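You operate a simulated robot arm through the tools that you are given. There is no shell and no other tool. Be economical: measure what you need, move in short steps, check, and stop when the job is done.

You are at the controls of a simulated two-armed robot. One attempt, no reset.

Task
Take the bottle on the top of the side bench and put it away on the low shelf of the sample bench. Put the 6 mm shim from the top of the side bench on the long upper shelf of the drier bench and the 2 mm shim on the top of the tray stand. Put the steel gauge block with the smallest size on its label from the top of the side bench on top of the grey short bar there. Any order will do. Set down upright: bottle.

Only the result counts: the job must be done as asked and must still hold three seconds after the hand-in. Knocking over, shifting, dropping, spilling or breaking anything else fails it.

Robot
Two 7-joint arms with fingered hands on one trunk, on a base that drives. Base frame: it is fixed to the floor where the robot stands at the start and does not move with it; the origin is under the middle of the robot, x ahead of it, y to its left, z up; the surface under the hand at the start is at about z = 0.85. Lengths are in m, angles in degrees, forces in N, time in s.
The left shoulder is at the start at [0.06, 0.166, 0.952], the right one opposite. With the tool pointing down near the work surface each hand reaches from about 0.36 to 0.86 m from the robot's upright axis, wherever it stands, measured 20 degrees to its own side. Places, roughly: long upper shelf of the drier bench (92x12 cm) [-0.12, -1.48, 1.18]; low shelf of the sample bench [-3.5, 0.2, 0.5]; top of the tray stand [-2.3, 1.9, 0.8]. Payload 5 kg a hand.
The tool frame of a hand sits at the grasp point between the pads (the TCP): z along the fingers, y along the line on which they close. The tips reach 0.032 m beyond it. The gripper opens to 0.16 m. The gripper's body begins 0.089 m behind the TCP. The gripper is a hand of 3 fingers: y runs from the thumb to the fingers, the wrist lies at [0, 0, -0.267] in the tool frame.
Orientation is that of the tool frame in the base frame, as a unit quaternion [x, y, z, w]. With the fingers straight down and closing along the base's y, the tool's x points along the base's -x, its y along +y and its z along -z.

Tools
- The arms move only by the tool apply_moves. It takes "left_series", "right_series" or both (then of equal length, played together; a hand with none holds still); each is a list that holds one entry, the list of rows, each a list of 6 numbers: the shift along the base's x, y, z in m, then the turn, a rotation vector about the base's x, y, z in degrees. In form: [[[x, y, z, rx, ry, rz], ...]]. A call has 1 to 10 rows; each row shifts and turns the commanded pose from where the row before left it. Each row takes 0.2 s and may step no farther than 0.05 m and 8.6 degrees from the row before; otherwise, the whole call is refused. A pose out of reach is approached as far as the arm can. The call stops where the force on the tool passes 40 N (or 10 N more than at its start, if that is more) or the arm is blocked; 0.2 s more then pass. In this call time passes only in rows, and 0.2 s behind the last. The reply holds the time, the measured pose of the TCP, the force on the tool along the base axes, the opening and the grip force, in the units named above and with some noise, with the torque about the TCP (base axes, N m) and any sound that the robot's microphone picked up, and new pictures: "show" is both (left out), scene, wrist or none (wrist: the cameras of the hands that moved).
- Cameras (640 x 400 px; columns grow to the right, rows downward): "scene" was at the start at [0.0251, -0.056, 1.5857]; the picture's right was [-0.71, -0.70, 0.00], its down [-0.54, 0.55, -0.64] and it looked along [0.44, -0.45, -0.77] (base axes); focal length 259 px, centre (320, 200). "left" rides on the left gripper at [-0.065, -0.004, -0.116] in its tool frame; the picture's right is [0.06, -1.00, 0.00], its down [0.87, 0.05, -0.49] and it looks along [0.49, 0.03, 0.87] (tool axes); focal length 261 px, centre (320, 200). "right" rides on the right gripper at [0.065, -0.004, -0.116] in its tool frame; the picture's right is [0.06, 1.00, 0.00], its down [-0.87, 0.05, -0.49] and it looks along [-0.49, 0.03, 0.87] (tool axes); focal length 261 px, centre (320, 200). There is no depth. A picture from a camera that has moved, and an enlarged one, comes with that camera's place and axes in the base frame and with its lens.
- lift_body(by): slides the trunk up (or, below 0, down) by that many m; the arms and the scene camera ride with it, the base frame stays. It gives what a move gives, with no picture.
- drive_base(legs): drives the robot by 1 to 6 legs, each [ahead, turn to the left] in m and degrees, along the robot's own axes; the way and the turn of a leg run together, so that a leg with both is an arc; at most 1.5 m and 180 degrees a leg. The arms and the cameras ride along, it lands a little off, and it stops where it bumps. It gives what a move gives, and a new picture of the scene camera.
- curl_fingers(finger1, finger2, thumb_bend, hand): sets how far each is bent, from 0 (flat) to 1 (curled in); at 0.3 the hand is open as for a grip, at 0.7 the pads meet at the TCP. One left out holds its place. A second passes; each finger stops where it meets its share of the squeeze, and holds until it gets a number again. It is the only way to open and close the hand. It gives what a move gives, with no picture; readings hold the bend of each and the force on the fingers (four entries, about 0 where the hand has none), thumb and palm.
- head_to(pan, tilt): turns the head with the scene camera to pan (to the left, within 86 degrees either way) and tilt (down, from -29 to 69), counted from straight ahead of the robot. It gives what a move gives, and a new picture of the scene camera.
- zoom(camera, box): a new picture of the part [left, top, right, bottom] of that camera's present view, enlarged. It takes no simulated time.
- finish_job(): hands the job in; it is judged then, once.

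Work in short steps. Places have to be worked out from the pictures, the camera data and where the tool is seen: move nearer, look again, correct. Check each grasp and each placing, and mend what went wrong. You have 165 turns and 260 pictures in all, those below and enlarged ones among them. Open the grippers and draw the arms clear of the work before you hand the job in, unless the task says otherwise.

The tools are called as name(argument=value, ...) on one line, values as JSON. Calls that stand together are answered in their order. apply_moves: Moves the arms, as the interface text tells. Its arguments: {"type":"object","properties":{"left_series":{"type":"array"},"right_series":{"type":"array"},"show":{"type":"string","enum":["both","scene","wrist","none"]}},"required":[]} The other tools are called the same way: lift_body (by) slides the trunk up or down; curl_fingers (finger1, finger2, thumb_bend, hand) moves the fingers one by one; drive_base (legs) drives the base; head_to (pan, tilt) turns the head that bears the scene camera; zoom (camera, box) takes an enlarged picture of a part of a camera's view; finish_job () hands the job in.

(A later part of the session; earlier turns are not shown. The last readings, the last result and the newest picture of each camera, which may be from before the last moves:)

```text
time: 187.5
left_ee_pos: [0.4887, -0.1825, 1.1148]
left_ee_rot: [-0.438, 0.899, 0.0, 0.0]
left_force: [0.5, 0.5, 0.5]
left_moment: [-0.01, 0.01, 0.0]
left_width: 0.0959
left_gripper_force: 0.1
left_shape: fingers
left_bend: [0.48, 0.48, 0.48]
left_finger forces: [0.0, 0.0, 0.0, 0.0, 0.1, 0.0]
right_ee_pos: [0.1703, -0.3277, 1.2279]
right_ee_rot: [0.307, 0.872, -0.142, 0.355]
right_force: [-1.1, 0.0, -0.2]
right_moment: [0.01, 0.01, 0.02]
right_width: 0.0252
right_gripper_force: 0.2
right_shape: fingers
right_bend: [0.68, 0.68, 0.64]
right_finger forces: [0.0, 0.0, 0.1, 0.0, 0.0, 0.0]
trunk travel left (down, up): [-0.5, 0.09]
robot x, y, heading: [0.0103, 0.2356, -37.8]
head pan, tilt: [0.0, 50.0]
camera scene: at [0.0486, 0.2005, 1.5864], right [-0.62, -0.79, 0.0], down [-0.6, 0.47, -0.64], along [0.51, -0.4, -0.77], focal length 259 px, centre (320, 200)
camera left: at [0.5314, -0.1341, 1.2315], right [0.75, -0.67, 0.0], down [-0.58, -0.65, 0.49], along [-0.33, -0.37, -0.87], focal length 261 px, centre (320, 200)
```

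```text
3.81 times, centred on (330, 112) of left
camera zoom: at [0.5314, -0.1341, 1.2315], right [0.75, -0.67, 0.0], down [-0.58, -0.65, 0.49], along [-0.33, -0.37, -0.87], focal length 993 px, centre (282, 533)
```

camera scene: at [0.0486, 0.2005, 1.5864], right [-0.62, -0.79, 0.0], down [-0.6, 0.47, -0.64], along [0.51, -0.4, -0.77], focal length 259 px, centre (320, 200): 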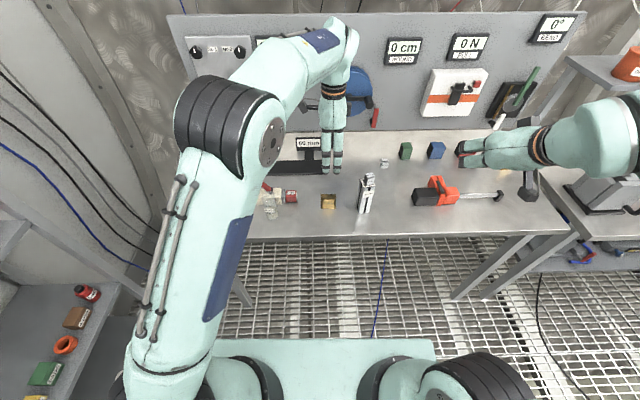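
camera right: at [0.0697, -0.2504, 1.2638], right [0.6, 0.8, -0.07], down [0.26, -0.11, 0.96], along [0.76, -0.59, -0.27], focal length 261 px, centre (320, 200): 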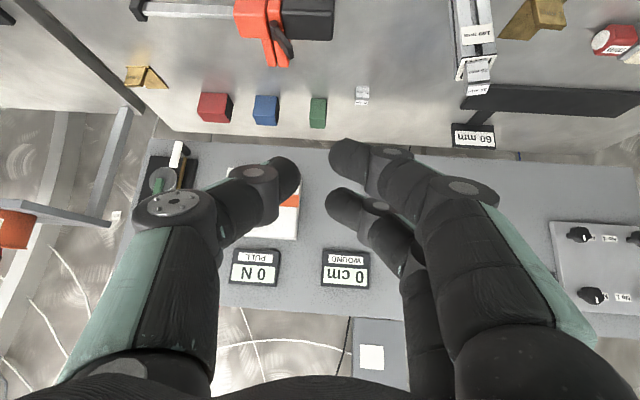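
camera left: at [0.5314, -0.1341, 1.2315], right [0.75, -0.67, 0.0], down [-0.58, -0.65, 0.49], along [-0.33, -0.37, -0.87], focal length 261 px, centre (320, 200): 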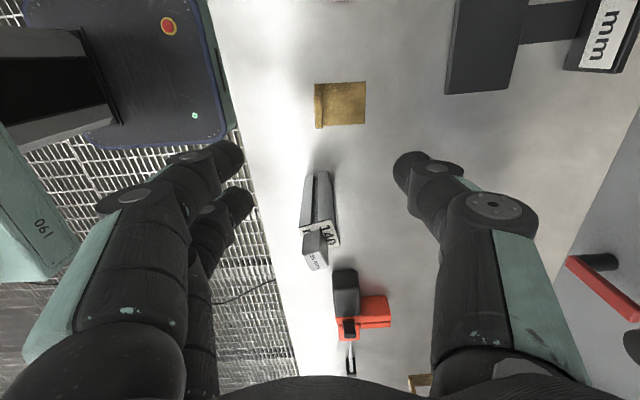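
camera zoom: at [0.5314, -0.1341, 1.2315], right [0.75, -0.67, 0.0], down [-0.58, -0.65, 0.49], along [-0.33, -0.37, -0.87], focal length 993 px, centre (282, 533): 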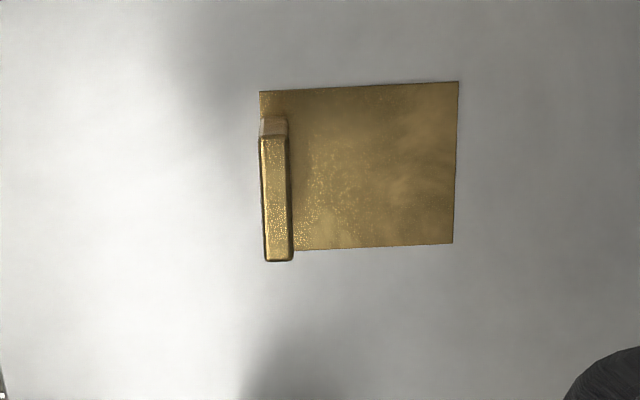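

Tab centred at (0.487,-0.180). I align 2.5° and descend.

apply_moves(left_series=[[[-0.0015, 0.0025, -0.03, 0, 0, 2.5], [0, 0, -0.045, 0, 0, 0], [0, 0, -0.045, 0, 0, 0], [0, 0, -0.045, 0, 0, 0], [0, 0, 0, 0, 0, 0]]], show="wrist")

zoom(camera="scene", box=[280, 130, 400, 220])

```text
time: 188.7
left_ee_pos: [0.4861, -0.18, 0.9495]
left_ee_rot: [-0.457, 0.889, 0.0, -0.001]
left_force: [-0.5, 0.4, -0.3]
left_moment: [-0.03, 0.02, -0.01]
left_width: 0.096
left_gripper_force: 0.0
left_shape: fingers
left_bend: [0.48, 0.48, 0.48]
left_finger forces: [0.0, 0.0, 0.1, 0.0, 0.0, 0.1]
right_ee_pos: [0.1694, -0.3269, 1.2285]
right_ee_rot: [0.306, 0.872, -0.141, 0.355]
right_force: [-0.1, 0.3, 1.1]
right_moment: [0.0, 0.01, 0.03]
right_width: 0.0252
right_gripper_force: 0.1
right_shape: fingers
right_bend: [0.68, 0.68, 0.64]
right_finger forces: [0.0, 0.1, 0.1, 0.1, 0.0, 0.0]
trunk travel left (down, up): [-0.5, 0.09]
robot x, y, heading: [0.0121, 0.2282, -37.8]
head pan, tilt: [0.0, 50.0]
camera left: at [0.5275, -0.1293, 1.0659], right [0.77, -0.63, 0.0], down [-0.55, -0.67, 0.49], along [-0.31, -0.38, -0.87], focal length 261 px, centre (320, 200)
```

left: 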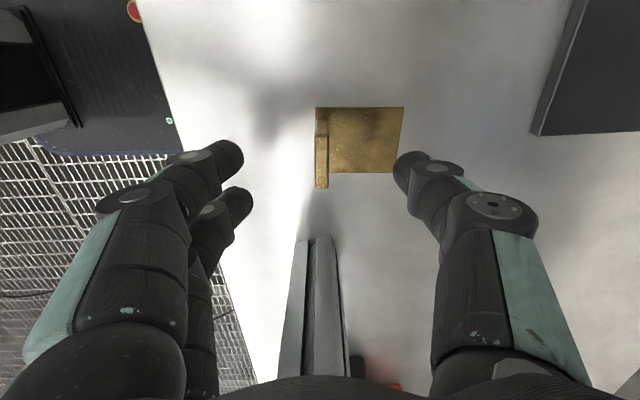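

```text
4.44 times, centred on (340, 175) of scene
camera zoom: at [0.0485, 0.2004, 1.5864], right [-0.62, -0.79, 0.0], down [-0.6, 0.47, -0.64], along [0.51, -0.4, -0.77], focal length 1149 px, centre (231, 311)
```

zoom: 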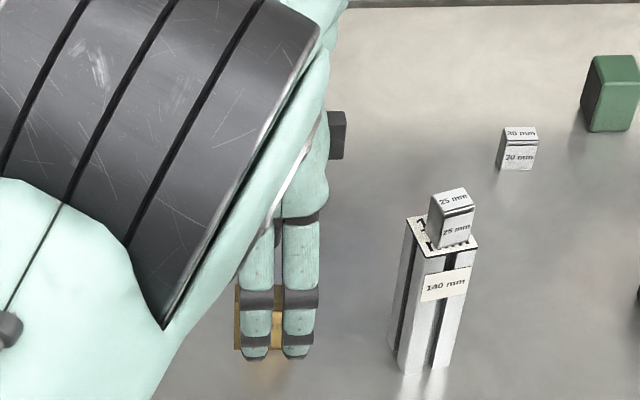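

Clearances are good. Final descent and close.

apply_moves(left_series=[[[0, 0, -0.03, 0, 0, 0], [0, 0, -0.022, 0, 0, 0], [0, 0, 0, 0, 0, 0]]], show="none")

curl_fingers(hand="left", finger1=0.72, finger2=0.72, thumb_bend=0.72)

zoom(camera="left", box=[200, 80, 440, 260])

```text
time: 189.5
left_ee_pos: [0.4865, -0.1796, 0.8975]
left_ee_rot: [-0.457, 0.89, -0.001, -0.001]
left_force: [0.6, 0.8, 0.1]
left_moment: [-0.01, 0.01, 0.01]
left_width: 0.0958
left_gripper_force: 0.0
left_shape: fingers
left_bend: [0.48, 0.48, 0.48]
left_finger forces: [0.1, 0.1, 0.0, 0.1, 0.0, 0.1]
right_ee_pos: [0.1702, -0.3268, 1.2285]
right_ee_rot: [0.306, 0.872, -0.142, 0.356]
right_force: [1.1, -0.9, 0.2]
right_moment: [0.0, 0.0, -0.01]
right_width: 0.0252
right_gripper_force: 0.2
right_shape: fingers
right_bend: [0.68, 0.68, 0.64]
right_finger forces: [0.1, 0.0, 0.0, 0.0, 0.1, 0.1]
trunk travel left (down, up): [-0.5, 0.09]
robot x, y, heading: [0.0102, 0.2285, -38.2]
head pan, tilt: [0.0, 50.0]
```

```text
time: 190.5
left_ee_pos: [0.4863, -0.1796, 0.8978]
left_ee_rot: [-0.457, 0.889, -0.001, -0.001]
left_force: [0.9, 0.3, 0.4]
left_moment: [-0.03, -0.04, -0.02]
left_width: 0.0167
left_gripper_force: 8.2
left_shape: fingers
left_bend: [0.7, 0.7, 0.69]
left_finger forces: [4.0, 4.3, 0.0, 0.1, 8.2, 0.1]
right_ee_pos: [0.1695, -0.3264, 1.2288]
right_ee_rot: [0.306, 0.872, -0.142, 0.355]
right_force: [-0.1, 1.0, -0.5]
right_moment: [0.01, 0.03, 0.0]
right_width: 0.025
right_gripper_force: 0.1
right_shape: fingers
right_bend: [0.68, 0.68, 0.64]
right_finger forces: [0.1, 0.0, 0.0, 0.0, 0.0, 0.0]
trunk travel left (down, up): [-0.5, 0.09]
robot x, y, heading: [0.0087, 0.2304, -38.0]
head pan, tilt: [0.0, 50.0]
```

```text
2.22 times, centred on (320, 170) of left
camera zoom: at [0.5283, -0.1296, 1.0142], right [0.77, -0.63, 0.0], down [-0.55, -0.67, 0.49], along [-0.31, -0.38, -0.87], focal length 579 px, centre (320, 267)
```

zoom: 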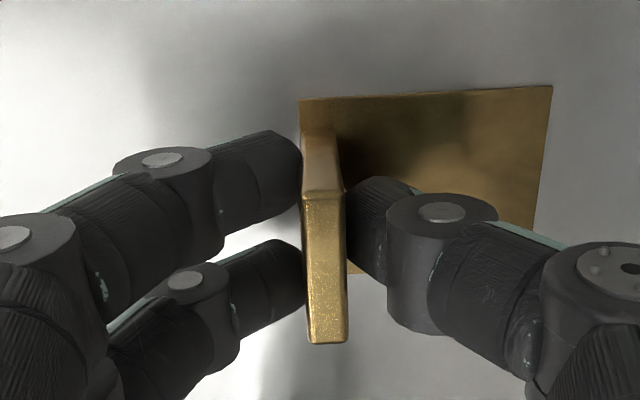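

Gripped at 8.2 N. I lift straight up.

apply_moves(left_series=[[[0, 0, 0.02, 0, 0, 0], [0, 0, 0.04, 0, 0, 0], [0, 0, 0.05, 0, 0, 0], [0, 0, 0.05, 0, 0, 0], [0, 0, 0.05, 0, 0, 0], [0, 0, 0.05, 0, 0, 0], [0, 0, 0.04, 0, 0, 0]]])

```text
time: 192.1
left_ee_pos: [0.4845, -0.1806, 1.1989]
left_ee_rot: [-0.457, 0.889, 0.0, 0.0]
left_force: [0.3, -0.3, -1.4]
left_moment: [-0.02, 0.05, 0.01]
left_width: 0.0168
left_gripper_force: 7.9
left_shape: fingers
left_bend: [0.71, 0.7, 0.69]
left_finger forces: [3.9, 4.1, 0.1, 0.0, 8.1, 0.0]
right_ee_pos: [0.1697, -0.3269, 1.2283]
right_ee_rot: [0.306, 0.872, -0.142, 0.356]
right_force: [0.4, 1.0, 0.5]
right_moment: [0.01, 0.0, 0.01]
right_width: 0.0253
right_gripper_force: 0.0
right_shape: fingers
right_bend: [0.68, 0.68, 0.64]
right_finger forces: [0.0, 0.0, 0.0, 0.0, 0.1, 0.1]
trunk travel left (down, up): [-0.5, 0.09]
robot x, y, heading: [0.01, 0.2301, -38.1]
head pan, tilt: [0.0, 50.0]
camera scene: at [0.0484, 0.2004, 1.5864], right [-0.62, -0.79, 0.0], down [-0.6, 0.47, -0.64], along [0.51, -0.4, -0.77], focal length 259 px, centre (320, 200)
camera left: at [0.5261, -0.1301, 1.3147], right [0.77, -0.63, 0.0], down [-0.55, -0.67, 0.49], along [-0.31, -0.38, -0.87], focal length 261 px, centre (320, 200)
```

scene: 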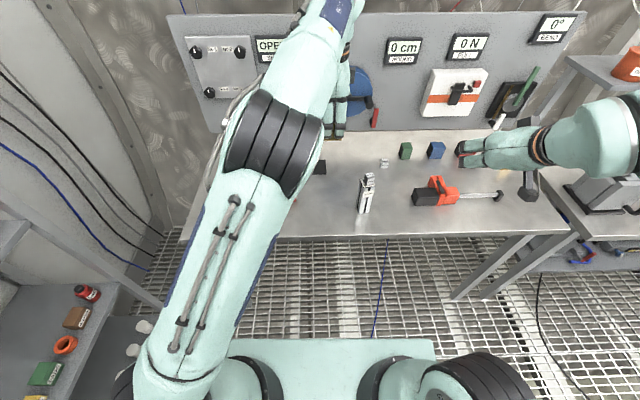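
left: 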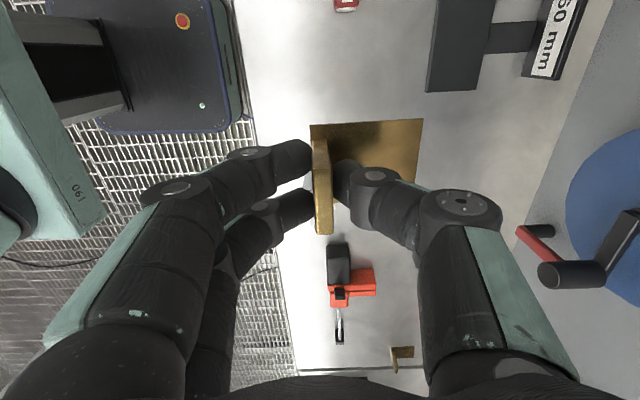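

The 2 mm shim is held. I move the left hand to the left side, out of the bottle's way.

apply_moves(left_series=[[[-0.02, 0.035, 0, 0, 0, 0], [-0.01, 0.045, 0, 0, 0, 0], [-0.01, 0.045, 0, 0, 0, 0], [-0.01, 0.045, 0, 0, 0, 0], [-0.01, 0.045, 0, 0, 0, 0], [-0.01, 0.045, 0, 0, 0, 0], [-0.01, 0.045, 0, 0, 0, 0], [-0.01, 0.045, 0, 0, 0, 0], [-0.01, 0.045, 0, 0, 0, 0], [-0.01, 0.045, 0, 0, 0, 0]]], show="scene")

```text
time: 194.3
left_ee_pos: [0.3851, 0.2605, 1.1877]
left_ee_rot: [-0.451, 0.889, -0.018, -0.078]
left_force: [0.5, 0.1, 0.2]
left_moment: [0.04, -0.01, 0.02]
left_width: 0.0167
left_gripper_force: 7.8
left_shape: fingers
left_bend: [0.71, 0.71, 0.69]
left_finger forces: [3.8, 3.9, 0.0, 0.0, 7.8, 0.0]
right_ee_pos: [0.1713, -0.3269, 1.2294]
right_ee_rot: [0.306, 0.872, -0.142, 0.355]
right_force: [-0.1, 1.0, -0.4]
right_moment: [-0.05, 0.01, -0.04]
right_width: 0.0256
right_gripper_force: 0.1
right_shape: fingers
right_bend: [0.68, 0.68, 0.64]
right_finger forces: [0.0, 0.1, 0.0, 0.1, 0.0, 0.1]
trunk travel left (down, up): [-0.5, 0.09]
robot x, y, heading: [0.0114, 0.2311, -38.0]
head pan, tilt: [0.0, 50.0]
stopped in row 10 (left hand): the arm was blocked; the commanded pose is now the measured one
camera scene: at [0.0496, 0.2011, 1.5864], right [-0.62, -0.79, 0.0], down [-0.6, 0.47, -0.64], along [0.51, -0.4, -0.77], focal length 259 px, centre (320, 200)
```

scene: 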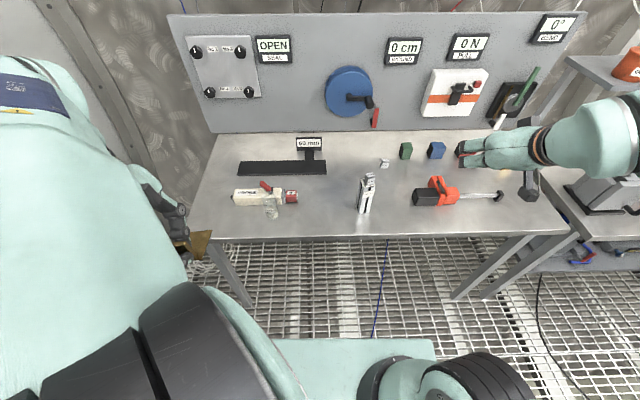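

The left arm is at a joint limit but the shim is safe; I ease it forward a little, turn the base left 25° so the bottle lies in front of the right hand.

apply_moves(left_series=[[[0.02, -0.03, 0.01, 0, 0, 0], [0.0, 0.0, 0.0, 0, 0, 0]]], show="none")

drive_base(legs=[[0, 25]])

curl_fingers(hand="right", finger1=0.46, finger2=0.46, thumb_bend=0.46)

```text
time: 194.9
left_ee_pos: [0.4037, 0.2315, 1.1965]
left_ee_rot: [-0.451, 0.889, -0.017, -0.078]
left_force: [-0.3, -0.2, -0.4]
left_moment: [-0.02, 0.02, 0.03]
left_width: 0.0167
left_gripper_force: 7.9
left_shape: fingers
left_bend: [0.71, 0.71, 0.69]
left_finger forces: [3.8, 3.9, 0.0, 0.0, 7.7, 0.0]
right_ee_pos: [0.1696, -0.3268, 1.2291]
right_ee_rot: [0.305, 0.872, -0.142, 0.355]
right_force: [0.1, -0.2, 0.2]
right_moment: [-0.01, -0.02, -0.01]
right_width: 0.0252
right_gripper_force: 0.0
right_shape: fingers
right_bend: [0.68, 0.68, 0.64]
right_finger forces: [0.0, 0.1, 0.1, 0.0, 0.0, 0.1]
trunk travel left (down, up): [-0.5, 0.09]
robot x, y, heading: [0.0114, 0.23, -37.8]
head pan, tilt: [0.0, 50.0]
```

```text
time: 196.7
left_ee_pos: [0.3675, 0.3997, 1.1973]
left_ee_rot: [-0.634, 0.769, -0.035, -0.072]
left_force: [0.4, 0.6, -0.2]
left_moment: [0.0, 0.02, -0.03]
left_width: 0.0163
left_gripper_force: 7.6
left_shape: fingers
left_bend: [0.71, 0.71, 0.69]
left_finger forces: [3.8, 4.0, 0.1, 0.0, 7.7, 0.0]
right_ee_pos: [0.3919, -0.2052, 1.2292]
right_ee_rot: [0.109, 0.918, -0.061, 0.377]
right_force: [0.5, -0.2, 0.3]
right_moment: [-0.01, 0.03, -0.01]
right_width: 0.0254
right_gripper_force: 0.1
right_shape: fingers
right_bend: [0.68, 0.68, 0.64]
right_finger forces: [0.1, 0.0, 0.1, 0.1, 0.1, 0.0]
trunk travel left (down, up): [-0.5, 0.09]
robot x, y, heading: [0.0114, 0.2272, -12.8]
head pan, tilt: [0.0, 50.0]
camera scene: at [0.0578, 0.2191, 1.5864], right [-0.22, -0.98, 0.0], down [-0.75, 0.17, -0.64], along [0.63, -0.14, -0.77], focal length 259 px, centre (320, 200)
```

scene: 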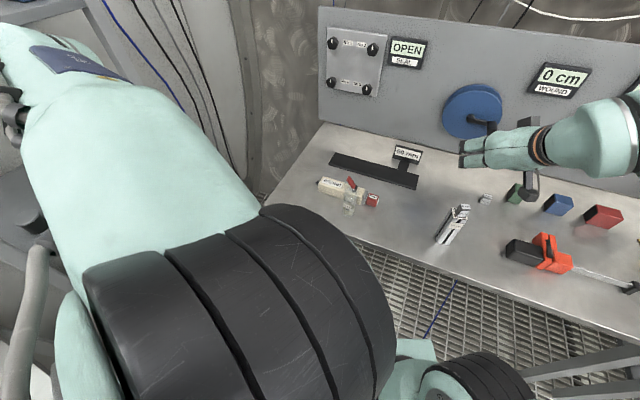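

```text
time: 197.7
left_ee_pos: [0.3667, 0.3987, 1.1965]
left_ee_rot: [-0.633, 0.77, -0.035, -0.072]
left_force: [0.4, 0.2, -0.6]
left_moment: [-0.01, 0.02, -0.01]
left_width: 0.0165
left_gripper_force: 7.9
left_shape: fingers
left_bend: [0.71, 0.71, 0.69]
left_finger forces: [3.7, 4.0, 0.0, 0.0, 7.7, 0.0]
right_ee_pos: [0.3927, -0.2059, 1.2279]
right_ee_rot: [0.109, 0.917, -0.061, 0.378]
right_force: [0.1, -0.2, -0.5]
right_moment: [0.04, 0.0, 0.02]
right_width: 0.1028
right_gripper_force: 0.0
right_shape: fingers
right_bend: [0.46, 0.46, 0.46]
right_finger forces: [0.0, 0.1, 0.1, 0.0, 0.0, 0.0]
trunk travel left (down, up): [-0.5, 0.09]
robot x, y, heading: [0.0099, 0.2303, -12.8]
head pan, tilt: [0.0, 50.0]
```

Zoom on the bottle from this angle to refine its position.

zoom(camera="scene", box=[315, 165, 395, 225])

apply_moves(right_series=[[[-0.01, 0.03, -0.01, -2.3, -8.1, 0], [0.005, 0.04, -0.03, -2.3, -8.1, 0], [0.01, 0.04, -0.025, 0, 0, 0], [0.01, 0.04, -0.02, 0, 0, 0], [0.01, 0.04, -0.025, 0, 0, 0], [0.01, 0.045, -0.02, 0, 0, 0], [0.0, 0.01, -0.03, 0, 0, 0], [0, 0, 0, 0, 0, 0]]])

```text
6.67 times, centred on (355, 195) of scene
camera zoom: at [0.0575, 0.2188, 1.5864], right [-0.22, -0.98, 0.0], down [-0.75, 0.17, -0.64], along [0.63, -0.14, -0.77], focal length 1724 px, centre (87, 233)
```

zoom: 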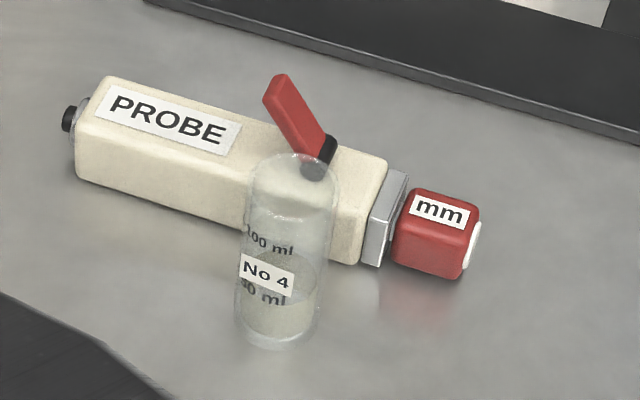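

```text
refused: row 2 steps farther than a row can; nothing moved
```

Bottle refined: (0.574,-0.002), top z≈0.973. I re-plan with smaller steps to the pre-grasp behind it, pitching the hand 17° further.

apply_moves(right_series=[[[-0.01, 0.03, 0, -2.3, -8.1, 0], [0.0, 0.031, -0.02, -2.3, -8.1, 0], [0.006, 0.031, -0.025, 0, 0, 0], [0.007, 0.031, -0.025, 0, 0, 0], [0.006, 0.031, -0.025, 0, 0, 0], [0.006, 0.031, -0.025, 0, 0, 0], [0.006, 0.031, -0.025, 0, 0, 0], [0.008, 0.031, -0.028, 0, 0, 0], [0, 0, 0, 0, 0, 0]]], show="none")

lift_body(by=-0.15)

apply_moves(right_series=[[[0, 0, 0, 0, 0, 0]]])

```text
time: 199.4
left_ee_pos: [0.3678, 0.4007, 1.1967]
left_ee_rot: [-0.635, 0.769, -0.035, -0.072]
left_force: [0.5, 1.3, -1.2]
left_moment: [0.01, 0.04, 0.01]
left_width: 0.0166
left_gripper_force: 7.4
left_shape: fingers
left_bend: [0.71, 0.71, 0.69]
left_finger forces: [3.7, 3.9, 0.0, 0.1, 7.8, 0.0]
right_ee_pos: [0.4593, 0.1118, 1.1804]
right_ee_rot: [0.029, 0.849, 0.027, 0.527]
right_force: [-0.5, -0.3, -0.2]
right_moment: [0.0, 0.0, 0.01]
right_width: 0.1036
right_gripper_force: 0.1
right_shape: fingers
right_bend: [0.46, 0.46, 0.46]
right_finger forces: [0.0, 0.1, 0.0, 0.1, 0.0, 0.0]
right hand out of reach, approached as far as the arm can: row 2, 3, 4, 5, 6, 7
trunk travel left (down, up): [-0.5, 0.09]
robot x, y, heading: [0.0101, 0.2351, -13.0]
head pan, tilt: [0.0, 50.0]
stopped in row 8 (right hand): the arm was blocked; the commanded pose is now the measured one
```

```text
time: 201.1
left_ee_pos: [0.3672, 0.3994, 1.0476]
left_ee_rot: [-0.633, 0.77, -0.035, -0.072]
left_force: [0.3, 0.5, -1.1]
left_moment: [0.02, 0.02, -0.01]
left_width: 0.0165
left_gripper_force: 7.7
left_shape: fingers
left_bend: [0.71, 0.71, 0.69]
left_finger forces: [3.7, 3.9, 0.0, 0.0, 7.7, 0.1]
right_ee_pos: [0.4607, 0.1117, 1.0299]
right_ee_rot: [0.03, 0.849, 0.028, 0.527]
right_force: [0.4, 0.0, -0.2]
right_moment: [0.0, 0.0, -0.05]
right_width: 0.1032
right_gripper_force: 0.0
right_shape: fingers
right_bend: [0.46, 0.46, 0.46]
right_finger forces: [0.0, 0.0, 0.0, 0.0, 0.1, 0.0]
trunk travel left (down, up): [-0.35, 0.24]
robot x, y, heading: [0.0125, 0.2284, -13.0]
head pan, tilt: [0.0, 50.0]
```

```text
time: 201.5
left_ee_pos: [0.3671, 0.3996, 1.0484]
left_ee_rot: [-0.633, 0.77, -0.034, -0.072]
left_force: [-0.8, -0.4, -0.3]
left_moment: [0.01, 0.01, 0.01]
left_width: 0.0164
left_gripper_force: 7.8
left_shape: fingers
left_bend: [0.71, 0.71, 0.69]
left_finger forces: [3.8, 3.9, 0.0, 0.0, 7.7, 0.0]
right_ee_pos: [0.4599, 0.1103, 1.0298]
right_ee_rot: [0.03, 0.849, 0.028, 0.527]
right_force: [0.1, -0.6, 0.3]
right_moment: [0.01, 0.0, 0.01]
right_width: 0.1036
right_gripper_force: 0.1
right_shape: fingers
right_bend: [0.46, 0.46, 0.46]
right_finger forces: [0.0, 0.0, 0.0, 0.0, 0.0, 0.0]
trunk travel left (down, up): [-0.35, 0.24]
robot x, y, heading: [0.0116, 0.2335, -12.6]
head pan, tilt: [0.0, 50.0]
camera scene: at [0.0575, 0.219, 1.4364], right [-0.22, -0.98, 0.0], down [-0.75, 0.17, -0.64], along [0.63, -0.14, -0.77], focal length 259 px, centre (320, 200)
camera right: at [0.3266, 0.109, 1.0217], right [-0.01, 1.0, 0.02], down [-0.05, -0.02, 1.0], along [1.0, 0.01, 0.05], focal length 261 px, centre (320, 200)
```

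scene: 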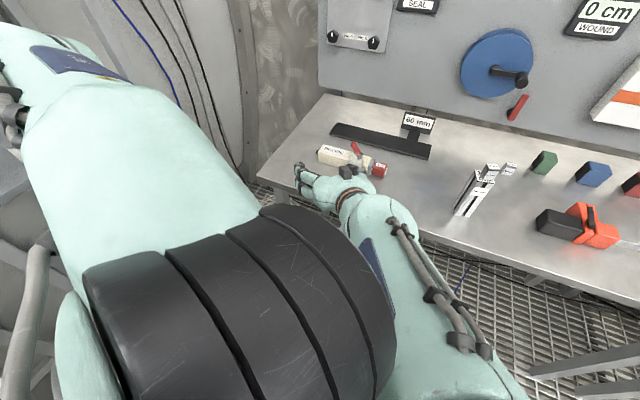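
right: 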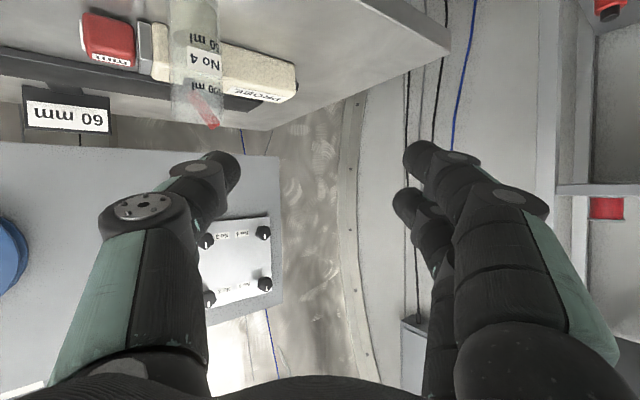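

The arm overshot sideways but is clear of everything. I bring it back in line with the bottle, then lower.

apply_moves(right_series=[[[-0.013, -0.034, 0, 0, 0, -4], [-0.013, -0.034, 0, 0, 0, -4], [-0.012, -0.034, 0, 0, 0, -4], [0, 0, -0.03, 0, 0, 0], [0, 0, -0.03, 0, 0, 0], [0, 0, -0.03, 0, 0, 0], [0, 0, 0, 0, 0, 0]]])

```text
time: 202.9
left_ee_pos: [0.3674, 0.3984, 1.0475]
left_ee_rot: [-0.633, 0.77, -0.034, -0.072]
left_force: [-0.3, -0.5, -0.4]
left_moment: [0.0, 0.02, 0.02]
left_width: 0.0164
left_gripper_force: 7.2
left_shape: fingers
left_bend: [0.71, 0.71, 0.69]
left_finger forces: [3.8, 3.9, 0.1, 0.1, 7.7, 0.0]
right_ee_pos: [0.4666, 0.1128, 1.0334]
right_ee_rot: [0.068, 0.841, 0.077, 0.531]
right_force: [-0.7, 0.5, 0.4]
right_moment: [0.01, 0.02, 0.05]
right_width: 0.1035
right_gripper_force: 0.0
right_shape: fingers
right_bend: [0.46, 0.46, 0.46]
right_finger forces: [0.1, 0.0, 0.1, 0.1, 0.0, 0.0]
right hand out of reach, approached as far as the arm can: row 1, 2, 3, 4, 5, 6
trunk travel left (down, up): [-0.35, 0.24]
robot x, y, heading: [0.0122, 0.2294, -12.7]
head pan, tilt: [0.0, 50.0]
stopped in row 6 (right hand): the arm was blocked; the commanded pose is now the measured one
camera scene: at [0.0571, 0.2185, 1.4364], right [-0.22, -0.98, 0.0], down [-0.75, 0.17, -0.64], along [0.63, -0.14, -0.77], focal length 259 px, centre (320, 200)
camera right: at [0.3336, 0.1143, 1.0232], right [0.01, 0.99, 0.15], down [-0.07, -0.15, 0.99], along [1.0, -0.02, 0.07], focal length 261 px, centre (320, 200)
```

scene: 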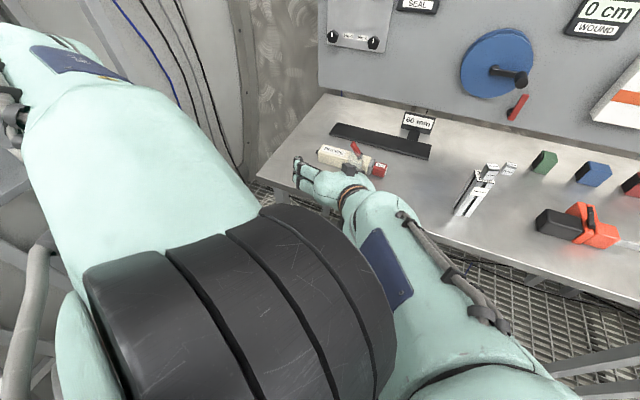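
right: 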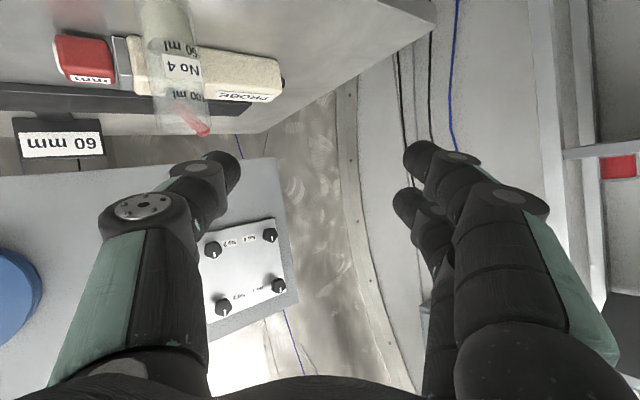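

The arm is at a joint limit at this steep pitch. I ease the pitch back to ~45° while moving away, which unlocked it before.

apply_moves(right_series=[[[0.0, -0.01, 0.02, 0, 8, 0], [0.0, -0.03, 0.02, 0, 8, 0], [-0.01, -0.035, 0.0, 0, 4, -3], [-0.01, -0.035, 0.0, -3, 0, -3], [0, 0, 0, 0, 0, 0]]])

```text
time: 204.1
left_ee_pos: [0.3649, 0.4005, 1.0471]
left_ee_rot: [-0.633, 0.77, -0.035, -0.073]
left_force: [-0.5, -0.5, 0.4]
left_moment: [0.0, -0.01, 0.02]
left_width: 0.0164
left_gripper_force: 7.2
left_shape: fingers
left_bend: [0.71, 0.71, 0.69]
left_finger forces: [3.8, 3.9, 0.1, 0.0, 7.6, 0.1]
right_ee_pos: [0.4474, 0.0044, 1.0703]
right_ee_rot: [0.117, 0.916, 0.018, 0.382]
right_force: [-0.1, -0.6, -0.2]
right_moment: [0.0, -0.01, -0.02]
right_width: 0.1037
right_gripper_force: 0.2
right_shape: fingers
right_bend: [0.46, 0.46, 0.46]
right_finger forces: [0.1, 0.0, 0.0, 0.0, 0.0, 0.0]
trunk travel left (down, up): [-0.35, 0.24]
robot x, y, heading: [0.0073, 0.2291, -12.8]
head pan, tilt: [0.0, 50.0]
camera scene: at [0.0571, 0.2198, 1.4364], right [-0.22, -0.98, 0.0], down [-0.75, 0.17, -0.64], along [0.63, -0.14, -0.77], focal length 259 px, centre (320, 200)
camera right: at [0.3207, 0.0215, 1.107], right [0.16, 0.98, 0.08], down [0.26, -0.12, 0.96], along [0.95, -0.13, -0.27], focal length 261 px, centre (320, 200)
```

scene: 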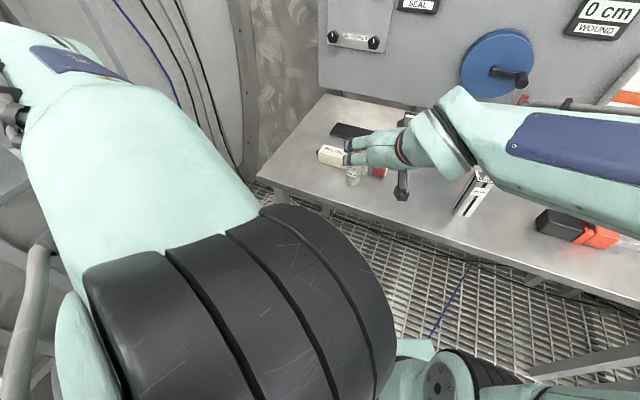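
right: 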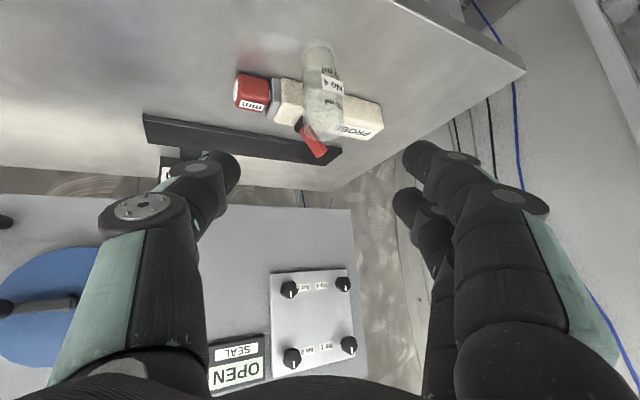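

Unlocked at 45° pitch. I level the roll (7°) and move above the bottle.

apply_moves(right_series=[[[0.039, -0.0015, 0, -6.9, 1.4, 0], [0.039, -0.0015, 0, 0, 0, 0], [0.038, -0.0015, 0, 0, 0, 0], [0, 0, 0, 0, 0, 0]]])

```text
time: 205.1
left_ee_pos: [0.3675, 0.3996, 1.0458]
left_ee_rot: [-0.634, 0.77, -0.034, -0.072]
left_force: [1.2, -0.3, 0.3]
left_moment: [0.01, -0.03, 0.04]
left_width: 0.0165
left_gripper_force: 7.6
left_shape: fingers
left_bend: [0.71, 0.71, 0.69]
left_finger forces: [3.8, 3.9, 0.1, 0.0, 7.7, 0.0]
right_ee_pos: [0.5662, -0.0022, 1.0703]
right_ee_rot: [0.095, 0.92, -0.038, 0.378]
right_force: [-1.1, 0.8, 0.6]
right_moment: [0.04, 0.03, 0.0]
right_width: 0.1036
right_gripper_force: 0.0
right_shape: fingers
right_bend: [0.46, 0.46, 0.46]
right_finger forces: [0.1, 0.1, 0.0, 0.0, 0.0, 0.0]
trunk travel left (down, up): [-0.35, 0.24]
robot x, y, heading: [0.0105, 0.2312, -12.9]
head pan, tilt: [0.0, 50.0]
camera scene: at [0.0576, 0.2189, 1.4364], right [-0.22, -0.98, 0.0], down [-0.75, 0.17, -0.64], along [0.63, -0.14, -0.77], focal length 259 px, centre (320, 200)
camera right: at [0.4392, 0.0191, 1.107], right [0.16, 0.99, -0.04], down [0.28, 0.0, 0.96], along [0.95, -0.17, -0.28], focal length 261 px, centre (320, 200)
```

scene: 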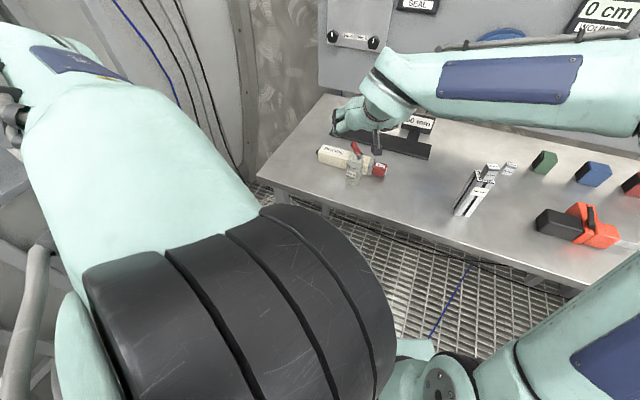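
right: 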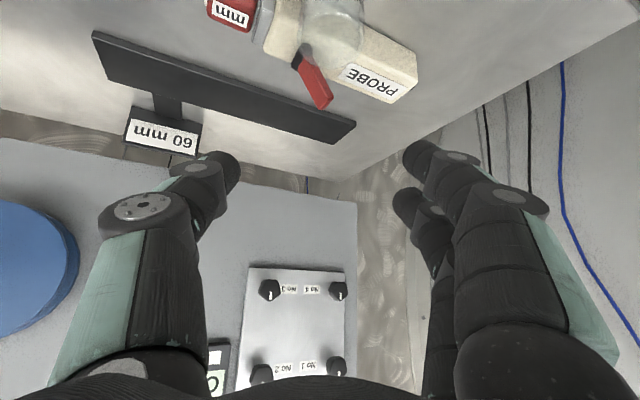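

zoom(camera="right", box=[220, 0, 460, 150])

```text
2.67 times, centred on (340, 75) of right
camera zoom: at [0.4392, 0.0191, 1.107], right [0.16, 0.99, -0.04], down [0.28, 0.0, 0.96], along [0.95, -0.17, -0.28], focal length 695 px, centre (267, 533)
```

zoom: 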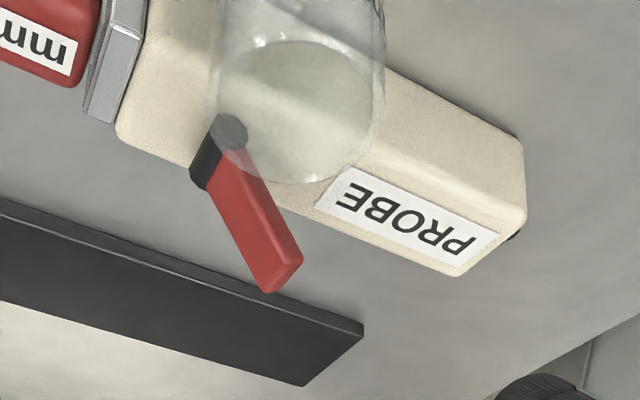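

Bottle lies ~4 mm left and slightly nearer than the hand line; I correct and descend around it.

apply_moves(right_series=[[[-0.0076, 0.004, -0.02, 0, 0, 0], [0, 0, -0.03, 0, 0, 0], [0, 0, -0.03, 0, 0, 0], [0, 0, -0.03, 0, 0, 0], [0, 0, 0, 0, 0, 0]]])

```text
time: 206.3
left_ee_pos: [0.3669, 0.3988, 1.0466]
left_ee_rot: [-0.634, 0.77, -0.035, -0.072]
left_force: [-0.3, 0.2, -0.1]
left_moment: [0.02, 0.03, 0.01]
left_width: 0.0166
left_gripper_force: 7.9
left_shape: fingers
left_bend: [0.71, 0.71, 0.69]
left_finger forces: [3.8, 3.8, 0.0, 0.1, 7.6, 0.0]
right_ee_pos: [0.5535, 0.0027, 0.9627]
right_ee_rot: [0.096, 0.92, -0.038, 0.377]
right_force: [0.4, 0.1, 0.2]
right_moment: [0.0, 0.0, 0.01]
right_width: 0.1034
right_gripper_force: 0.1
right_shape: fingers
right_bend: [0.46, 0.46, 0.46]
right_finger forces: [0.0, 0.0, 0.0, 0.0, 0.0, 0.0]
trunk travel left (down, up): [-0.35, 0.24]
robot x, y, heading: [0.008, 0.2292, -12.8]
head pan, tilt: [0.0, 50.0]
camera scene: at [0.0576, 0.2188, 1.4364], right [-0.22, -0.98, 0.0], down [-0.75, 0.17, -0.64], along [0.63, -0.14, -0.77], focal length 259 px, centre (320, 200)
camera right: at [0.4281, 0.0241, 0.9997], right [0.16, 0.99, -0.04], down [0.28, 0.0, 0.96], along [0.95, -0.17, -0.28], focal length 261 px, centre (320, 200)
```

scene: 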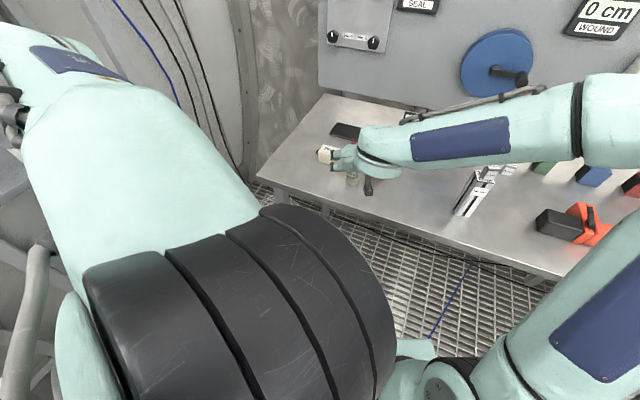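
right: 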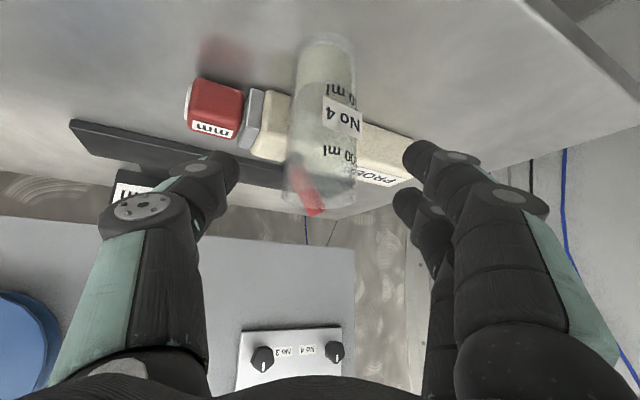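

Bottle is centred between thumb and fingers; elbow is well above the bar. I lower the last 2.8 cm and close.

apply_moves(right_series=[[[0.004, 0, -0.014, 0, 0, 0], [0.003, 0, -0.014, 0, 0, 0], [0, 0, 0, 0, 0, 0]]], show="wrist")

curl_fingers(hand="right", finger1=0.64, finger2=0.64, thumb_bend=0.64)

zoom(camera="right", box=[180, 40, 460, 240])

```text
time: 207.1
left_ee_pos: [0.3675, 0.3992, 1.0468]
left_ee_rot: [-0.633, 0.77, -0.035, -0.072]
left_force: [0.3, -0.2, -0.4]
left_moment: [0.02, 0.0, -0.04]
left_width: 0.0166
left_gripper_force: 8.0
left_shape: fingers
left_bend: [0.71, 0.71, 0.69]
left_finger forces: [3.9, 3.9, 0.0, 0.1, 7.7, 0.1]
right_ee_pos: [0.5612, 0.0014, 0.9344]
right_ee_rot: [0.096, 0.921, -0.039, 0.376]
right_force: [-0.9, -0.3, 0.5]
right_moment: [-0.01, 0.0, 0.01]
right_width: 0.1036
right_gripper_force: 0.0
right_shape: fingers
right_bend: [0.46, 0.46, 0.46]
right_finger forces: [0.0, 0.1, 0.0, 0.0, 0.0, 0.1]
trunk travel left (down, up): [-0.35, 0.24]
robot x, y, heading: [0.0069, 0.2322, -12.4]
head pan, tilt: [0.0, 50.0]
camera right: at [0.435, 0.0229, 0.9708], right [0.16, 0.99, -0.04], down [0.28, 0.0, 0.96], along [0.95, -0.17, -0.28], focal length 261 px, centre (320, 200)
```

right: 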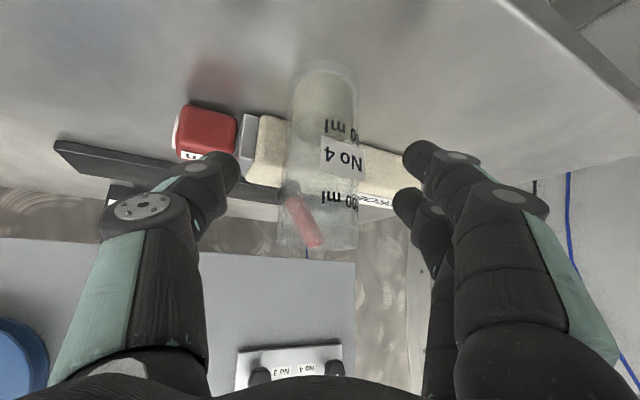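

```text
time: 208.1
left_ee_pos: [0.3659, 0.3982, 1.0474]
left_ee_rot: [-0.633, 0.77, -0.034, -0.071]
left_force: [0.3, 0.0, -1.2]
left_moment: [0.02, -0.01, -0.05]
left_width: 0.0164
left_gripper_force: 8.2
left_shape: fingers
left_bend: [0.71, 0.71, 0.69]
left_finger forces: [3.7, 3.9, 0.0, 0.1, 7.7, 0.0]
right_ee_pos: [0.5612, 0.0009, 0.9341]
right_ee_rot: [0.096, 0.92, -0.039, 0.378]
right_force: [-0.4, 0.5, 0.8]
right_moment: [0.01, 0.05, 0.02]
right_width: 0.0445
right_gripper_force: 6.7
right_shape: fingers
right_bend: [0.61, 0.6, 0.62]
right_finger forces: [2.6, 3.8, 0.0, 0.0, 6.1, 0.0]
trunk travel left (down, up): [-0.35, 0.24]
robot x, y, heading: [0.0073, 0.2271, -12.6]
head pan, tilt: [0.0, 50.0]
```

```text
2.00 times, centred on (320, 140) of right
camera zoom: at [0.4351, 0.0229, 0.971], right [0.16, 0.99, -0.04], down [0.28, 0.0, 0.96], along [0.95, -0.17, -0.28], focal length 521 px, centre (320, 320)
```

zoom: 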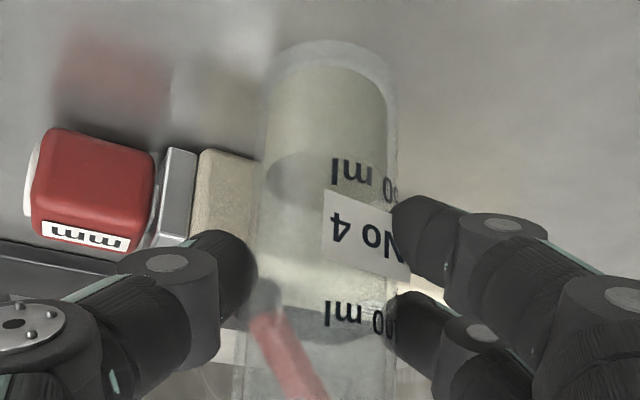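

Grip closed on the bottle at 6.7 N; tighten slightly and evenly, then lift a little.

curl_fingers(hand="right", finger1=0.67, finger2=0.67, thumb_bend=0.67)

apply_moves(right_series=[[[0, 0, 0.01, 0, 0, 0], [0, 0, 0.03, 0, 0, 0], [0, 0, 0.03, 0, 0, 0], [0, 0, 0.03, 0, 0, 0], [0, 0, 0, 0, 0, 0]]])

```text
time: 209.1
left_ee_pos: [0.3668, 0.3998, 1.0469]
left_ee_rot: [-0.633, 0.77, -0.036, -0.072]
left_force: [-1.0, 0.3, -1.7]
left_moment: [0.01, 0.08, 0.04]
left_width: 0.0166
left_gripper_force: 8.0
left_shape: fingers
left_bend: [0.71, 0.71, 0.69]
left_finger forces: [3.8, 3.9, 0.1, 0.1, 7.8, 0.0]
right_ee_pos: [0.5602, 0.0011, 0.9337]
right_ee_rot: [0.096, 0.92, -0.038, 0.377]
right_force: [0.0, -0.1, 0.0]
right_moment: [0.01, 0.02, -0.01]
right_width: 0.0435
right_gripper_force: 11.3
right_shape: fingers
right_bend: [0.62, 0.61, 0.63]
right_finger forces: [5.0, 6.3, 0.0, 0.0, 11.2, 0.1]
trunk travel left (down, up): [-0.35, 0.24]
robot x, y, heading: [0.007, 0.2293, -12.8]
head pan, tilt: [0.0, 50.0]
```

```text
time: 210.3
left_ee_pos: [0.3672, 0.3998, 1.047]
left_ee_rot: [-0.633, 0.77, -0.034, -0.073]
left_force: [-1.0, -0.6, -0.9]
left_moment: [0.0, 0.02, -0.01]
left_width: 0.0164
left_gripper_force: 7.6
left_shape: fingers
left_bend: [0.71, 0.71, 0.69]
left_finger forces: [3.9, 4.0, 0.1, 0.0, 7.7, 0.0]
right_ee_pos: [0.5617, 0.002, 1.0356]
right_ee_rot: [0.096, 0.921, -0.038, 0.376]
right_force: [0.2, -0.6, -0.6]
right_moment: [0.01, 0.01, 0.04]
right_width: 0.0435
right_gripper_force: 11.6
right_shape: fingers
right_bend: [0.62, 0.61, 0.63]
right_finger forces: [5.1, 6.3, 0.0, 0.1, 11.2, 0.0]
trunk travel left (down, up): [-0.35, 0.24]
robot x, y, heading: [0.009, 0.2303, -12.8]
head pan, tilt: [0.0, 50.0]
camera scene: at [0.0575, 0.2189, 1.4364], right [-0.22, -0.98, 0.0], down [-0.75, 0.17, -0.64], along [0.63, -0.14, -0.77], focal length 259 px, centre (320, 200)
camera right: at [0.4356, 0.0231, 1.0713], right [0.16, 0.99, -0.04], down [0.28, 0.0, 0.96], along [0.95, -0.17, -0.28], focal length 261 px, centre (320, 200)
```

scene: 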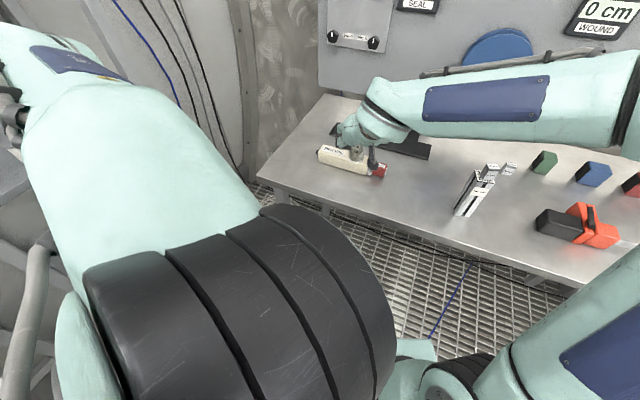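
right: 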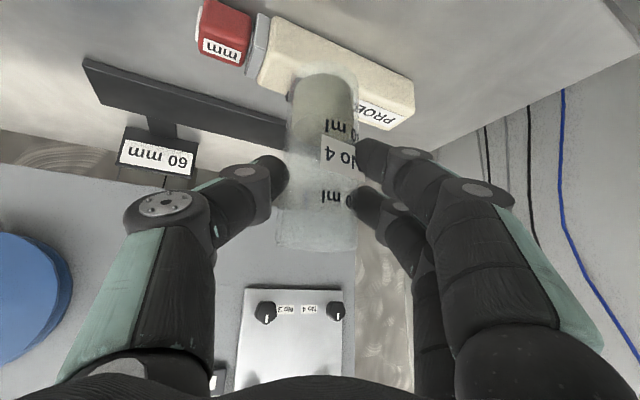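

Bottle is held upright with grip 11 N. I raise the trunk, pull the hand back over open floor, then back away and turn to look toward the tray stand.

lift_body(by=0.15)

apply_moves(right_series=[[[-0.035, 0, 0.01, 0, 0, 0], [-0.035, -0.01, 0, 0, 0, 0], [-0.035, -0.01, 0, 0, 0, 0], [0, 0, 0, 0, 0, 0]]], show="none")

drive_base(legs=[[-0.5, 0], [0, 76], [0, 76]])

head_to(pan=0, tilt=20)

```text
time: 212.0
left_ee_pos: [0.3681, 0.3986, 1.1976]
left_ee_rot: [-0.634, 0.769, -0.035, -0.072]
left_force: [-0.7, 0.0, -0.3]
left_moment: [0.04, 0.04, 0.0]
left_width: 0.0166
left_gripper_force: 7.7
left_shape: fingers
left_bend: [0.71, 0.71, 0.69]
left_finger forces: [3.7, 3.8, 0.0, 0.1, 7.7, 0.0]
right_ee_pos: [0.5615, 0.0015, 1.1839]
right_ee_rot: [0.096, 0.921, -0.038, 0.377]
right_force: [1.1, -0.1, -1.4]
right_moment: [0.06, 0.02, 0.03]
right_width: 0.0431
right_gripper_force: 12.2
right_shape: fingers
right_bend: [0.62, 0.61, 0.63]
right_finger forces: [5.1, 6.3, 0.0, 0.1, 11.2, 0.0]
trunk travel left (down, up): [-0.5, 0.09]
robot x, y, heading: [0.0105, 0.2305, -12.9]
head pan, tilt: [0.0, 50.0]
```

```text
time: 213.0
left_ee_pos: [0.3678, 0.3989, 1.1974]
left_ee_rot: [-0.633, 0.77, -0.035, -0.072]
left_force: [0.2, 0.3, -0.2]
left_moment: [-0.02, 0.01, -0.01]
left_width: 0.0166
left_gripper_force: 7.6
left_shape: fingers
left_bend: [0.71, 0.71, 0.69]
left_finger forces: [3.7, 3.9, 0.0, 0.0, 7.7, 0.1]
right_ee_pos: [0.4573, -0.0173, 1.1938]
right_ee_rot: [0.095, 0.921, -0.038, 0.376]
right_force: [0.0, 0.3, -0.9]
right_moment: [-0.02, 0.0, -0.04]
right_width: 0.0435
right_gripper_force: 11.5
right_shape: fingers
right_bend: [0.62, 0.61, 0.63]
right_finger forces: [5.0, 6.3, 0.1, 0.0, 11.2, 0.0]
trunk travel left (down, up): [-0.5, 0.09]
robot x, y, heading: [0.0089, 0.2309, -12.7]
head pan, tilt: [0.0, 50.0]
```

```text
time: 222.7
left_ee_pos: [-0.8624, 0.3533, 1.1961]
left_ee_rot: [0.898, 0.434, 0.078, -0.016]
left_force: [-0.9, -0.6, 0.2]
left_moment: [0.03, -0.02, 0.0]
left_width: 0.0164
left_gripper_force: 6.8
left_shape: fingers
left_bend: [0.71, 0.71, 0.69]
left_finger forces: [3.4, 3.5, 0.0, 0.1, 7.0, 0.0]
right_ee_pos: [-0.7508, 0.7654, 1.1941]
right_ee_rot: [0.871, -0.311, -0.358, -0.127]
right_force: [0.1, -0.4, -1.1]
right_moment: [-0.01, -0.04, 0.01]
right_width: 0.0433
right_gripper_force: 10.9
right_shape: fingers
right_bend: [0.62, 0.61, 0.63]
right_finger forces: [4.9, 6.4, 0.1, 0.0, 11.0, 0.1]
trunk travel left (down, up): [-0.5, 0.09]
robot x, y, heading: [-0.4691, 0.3415, 139.9]
head pan, tilt: [0.0, 50.0]
camera scene: at [-0.5026, 0.3678, 1.5864], right [0.65, 0.76, 0.0], down [0.59, -0.49, -0.64], along [-0.49, 0.41, -0.77], focal length 259 px, centre (320, 200)
```

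scene: 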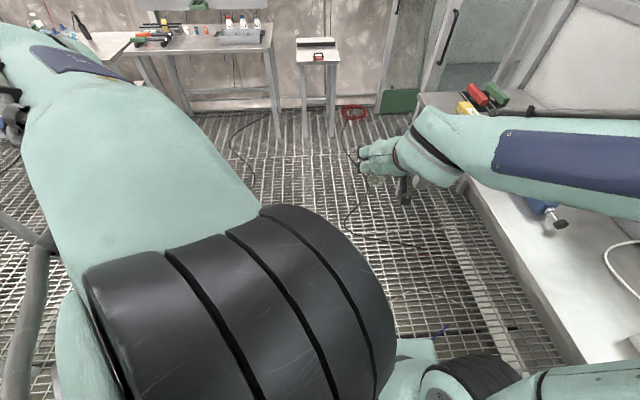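

```text
time: 223.7
left_ee_pos: [-0.8613, 0.3532, 1.197]
left_ee_rot: [0.898, 0.433, 0.078, -0.017]
left_force: [-0.3, 0.3, 0.3]
left_moment: [0.0, 0.04, 0.02]
left_width: 0.0165
left_gripper_force: 6.7
left_shape: fingers
left_bend: [0.71, 0.71, 0.69]
left_finger forces: [3.5, 3.5, 0.0, 0.0, 6.9, 0.0]
right_ee_pos: [-0.7505, 0.7646, 1.1947]
right_ee_rot: [0.871, -0.311, -0.358, -0.127]
right_force: [-0.4, -0.9, -1.6]
right_moment: [0.02, -0.03, -0.01]
right_width: 0.0432
right_gripper_force: 11.0
right_shape: fingers
right_bend: [0.62, 0.61, 0.63]
right_finger forces: [4.9, 6.4, 0.0, 0.0, 11.0, 0.0]
trunk travel left (down, up): [-0.5, 0.09]
robot x, y, heading: [-0.4651, 0.3362, 140.1]
head pan, tilt: [0.0, 20.0]
camera scene: at [-0.5147, 0.3784, 1.6319], right [0.65, 0.76, 0.0], down [0.26, -0.22, -0.94], along [-0.72, 0.61, -0.34], focal length 259 px, centre (320, 200)
```

scene: 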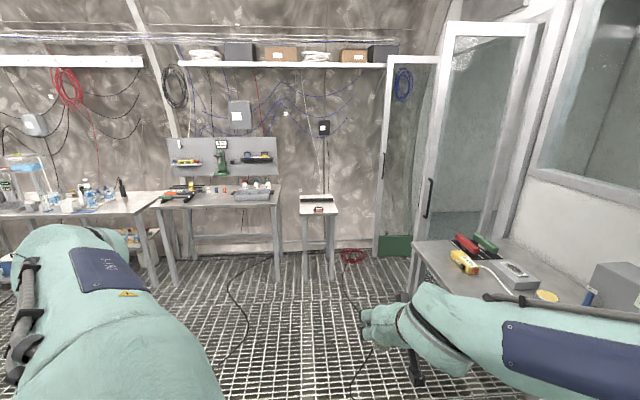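

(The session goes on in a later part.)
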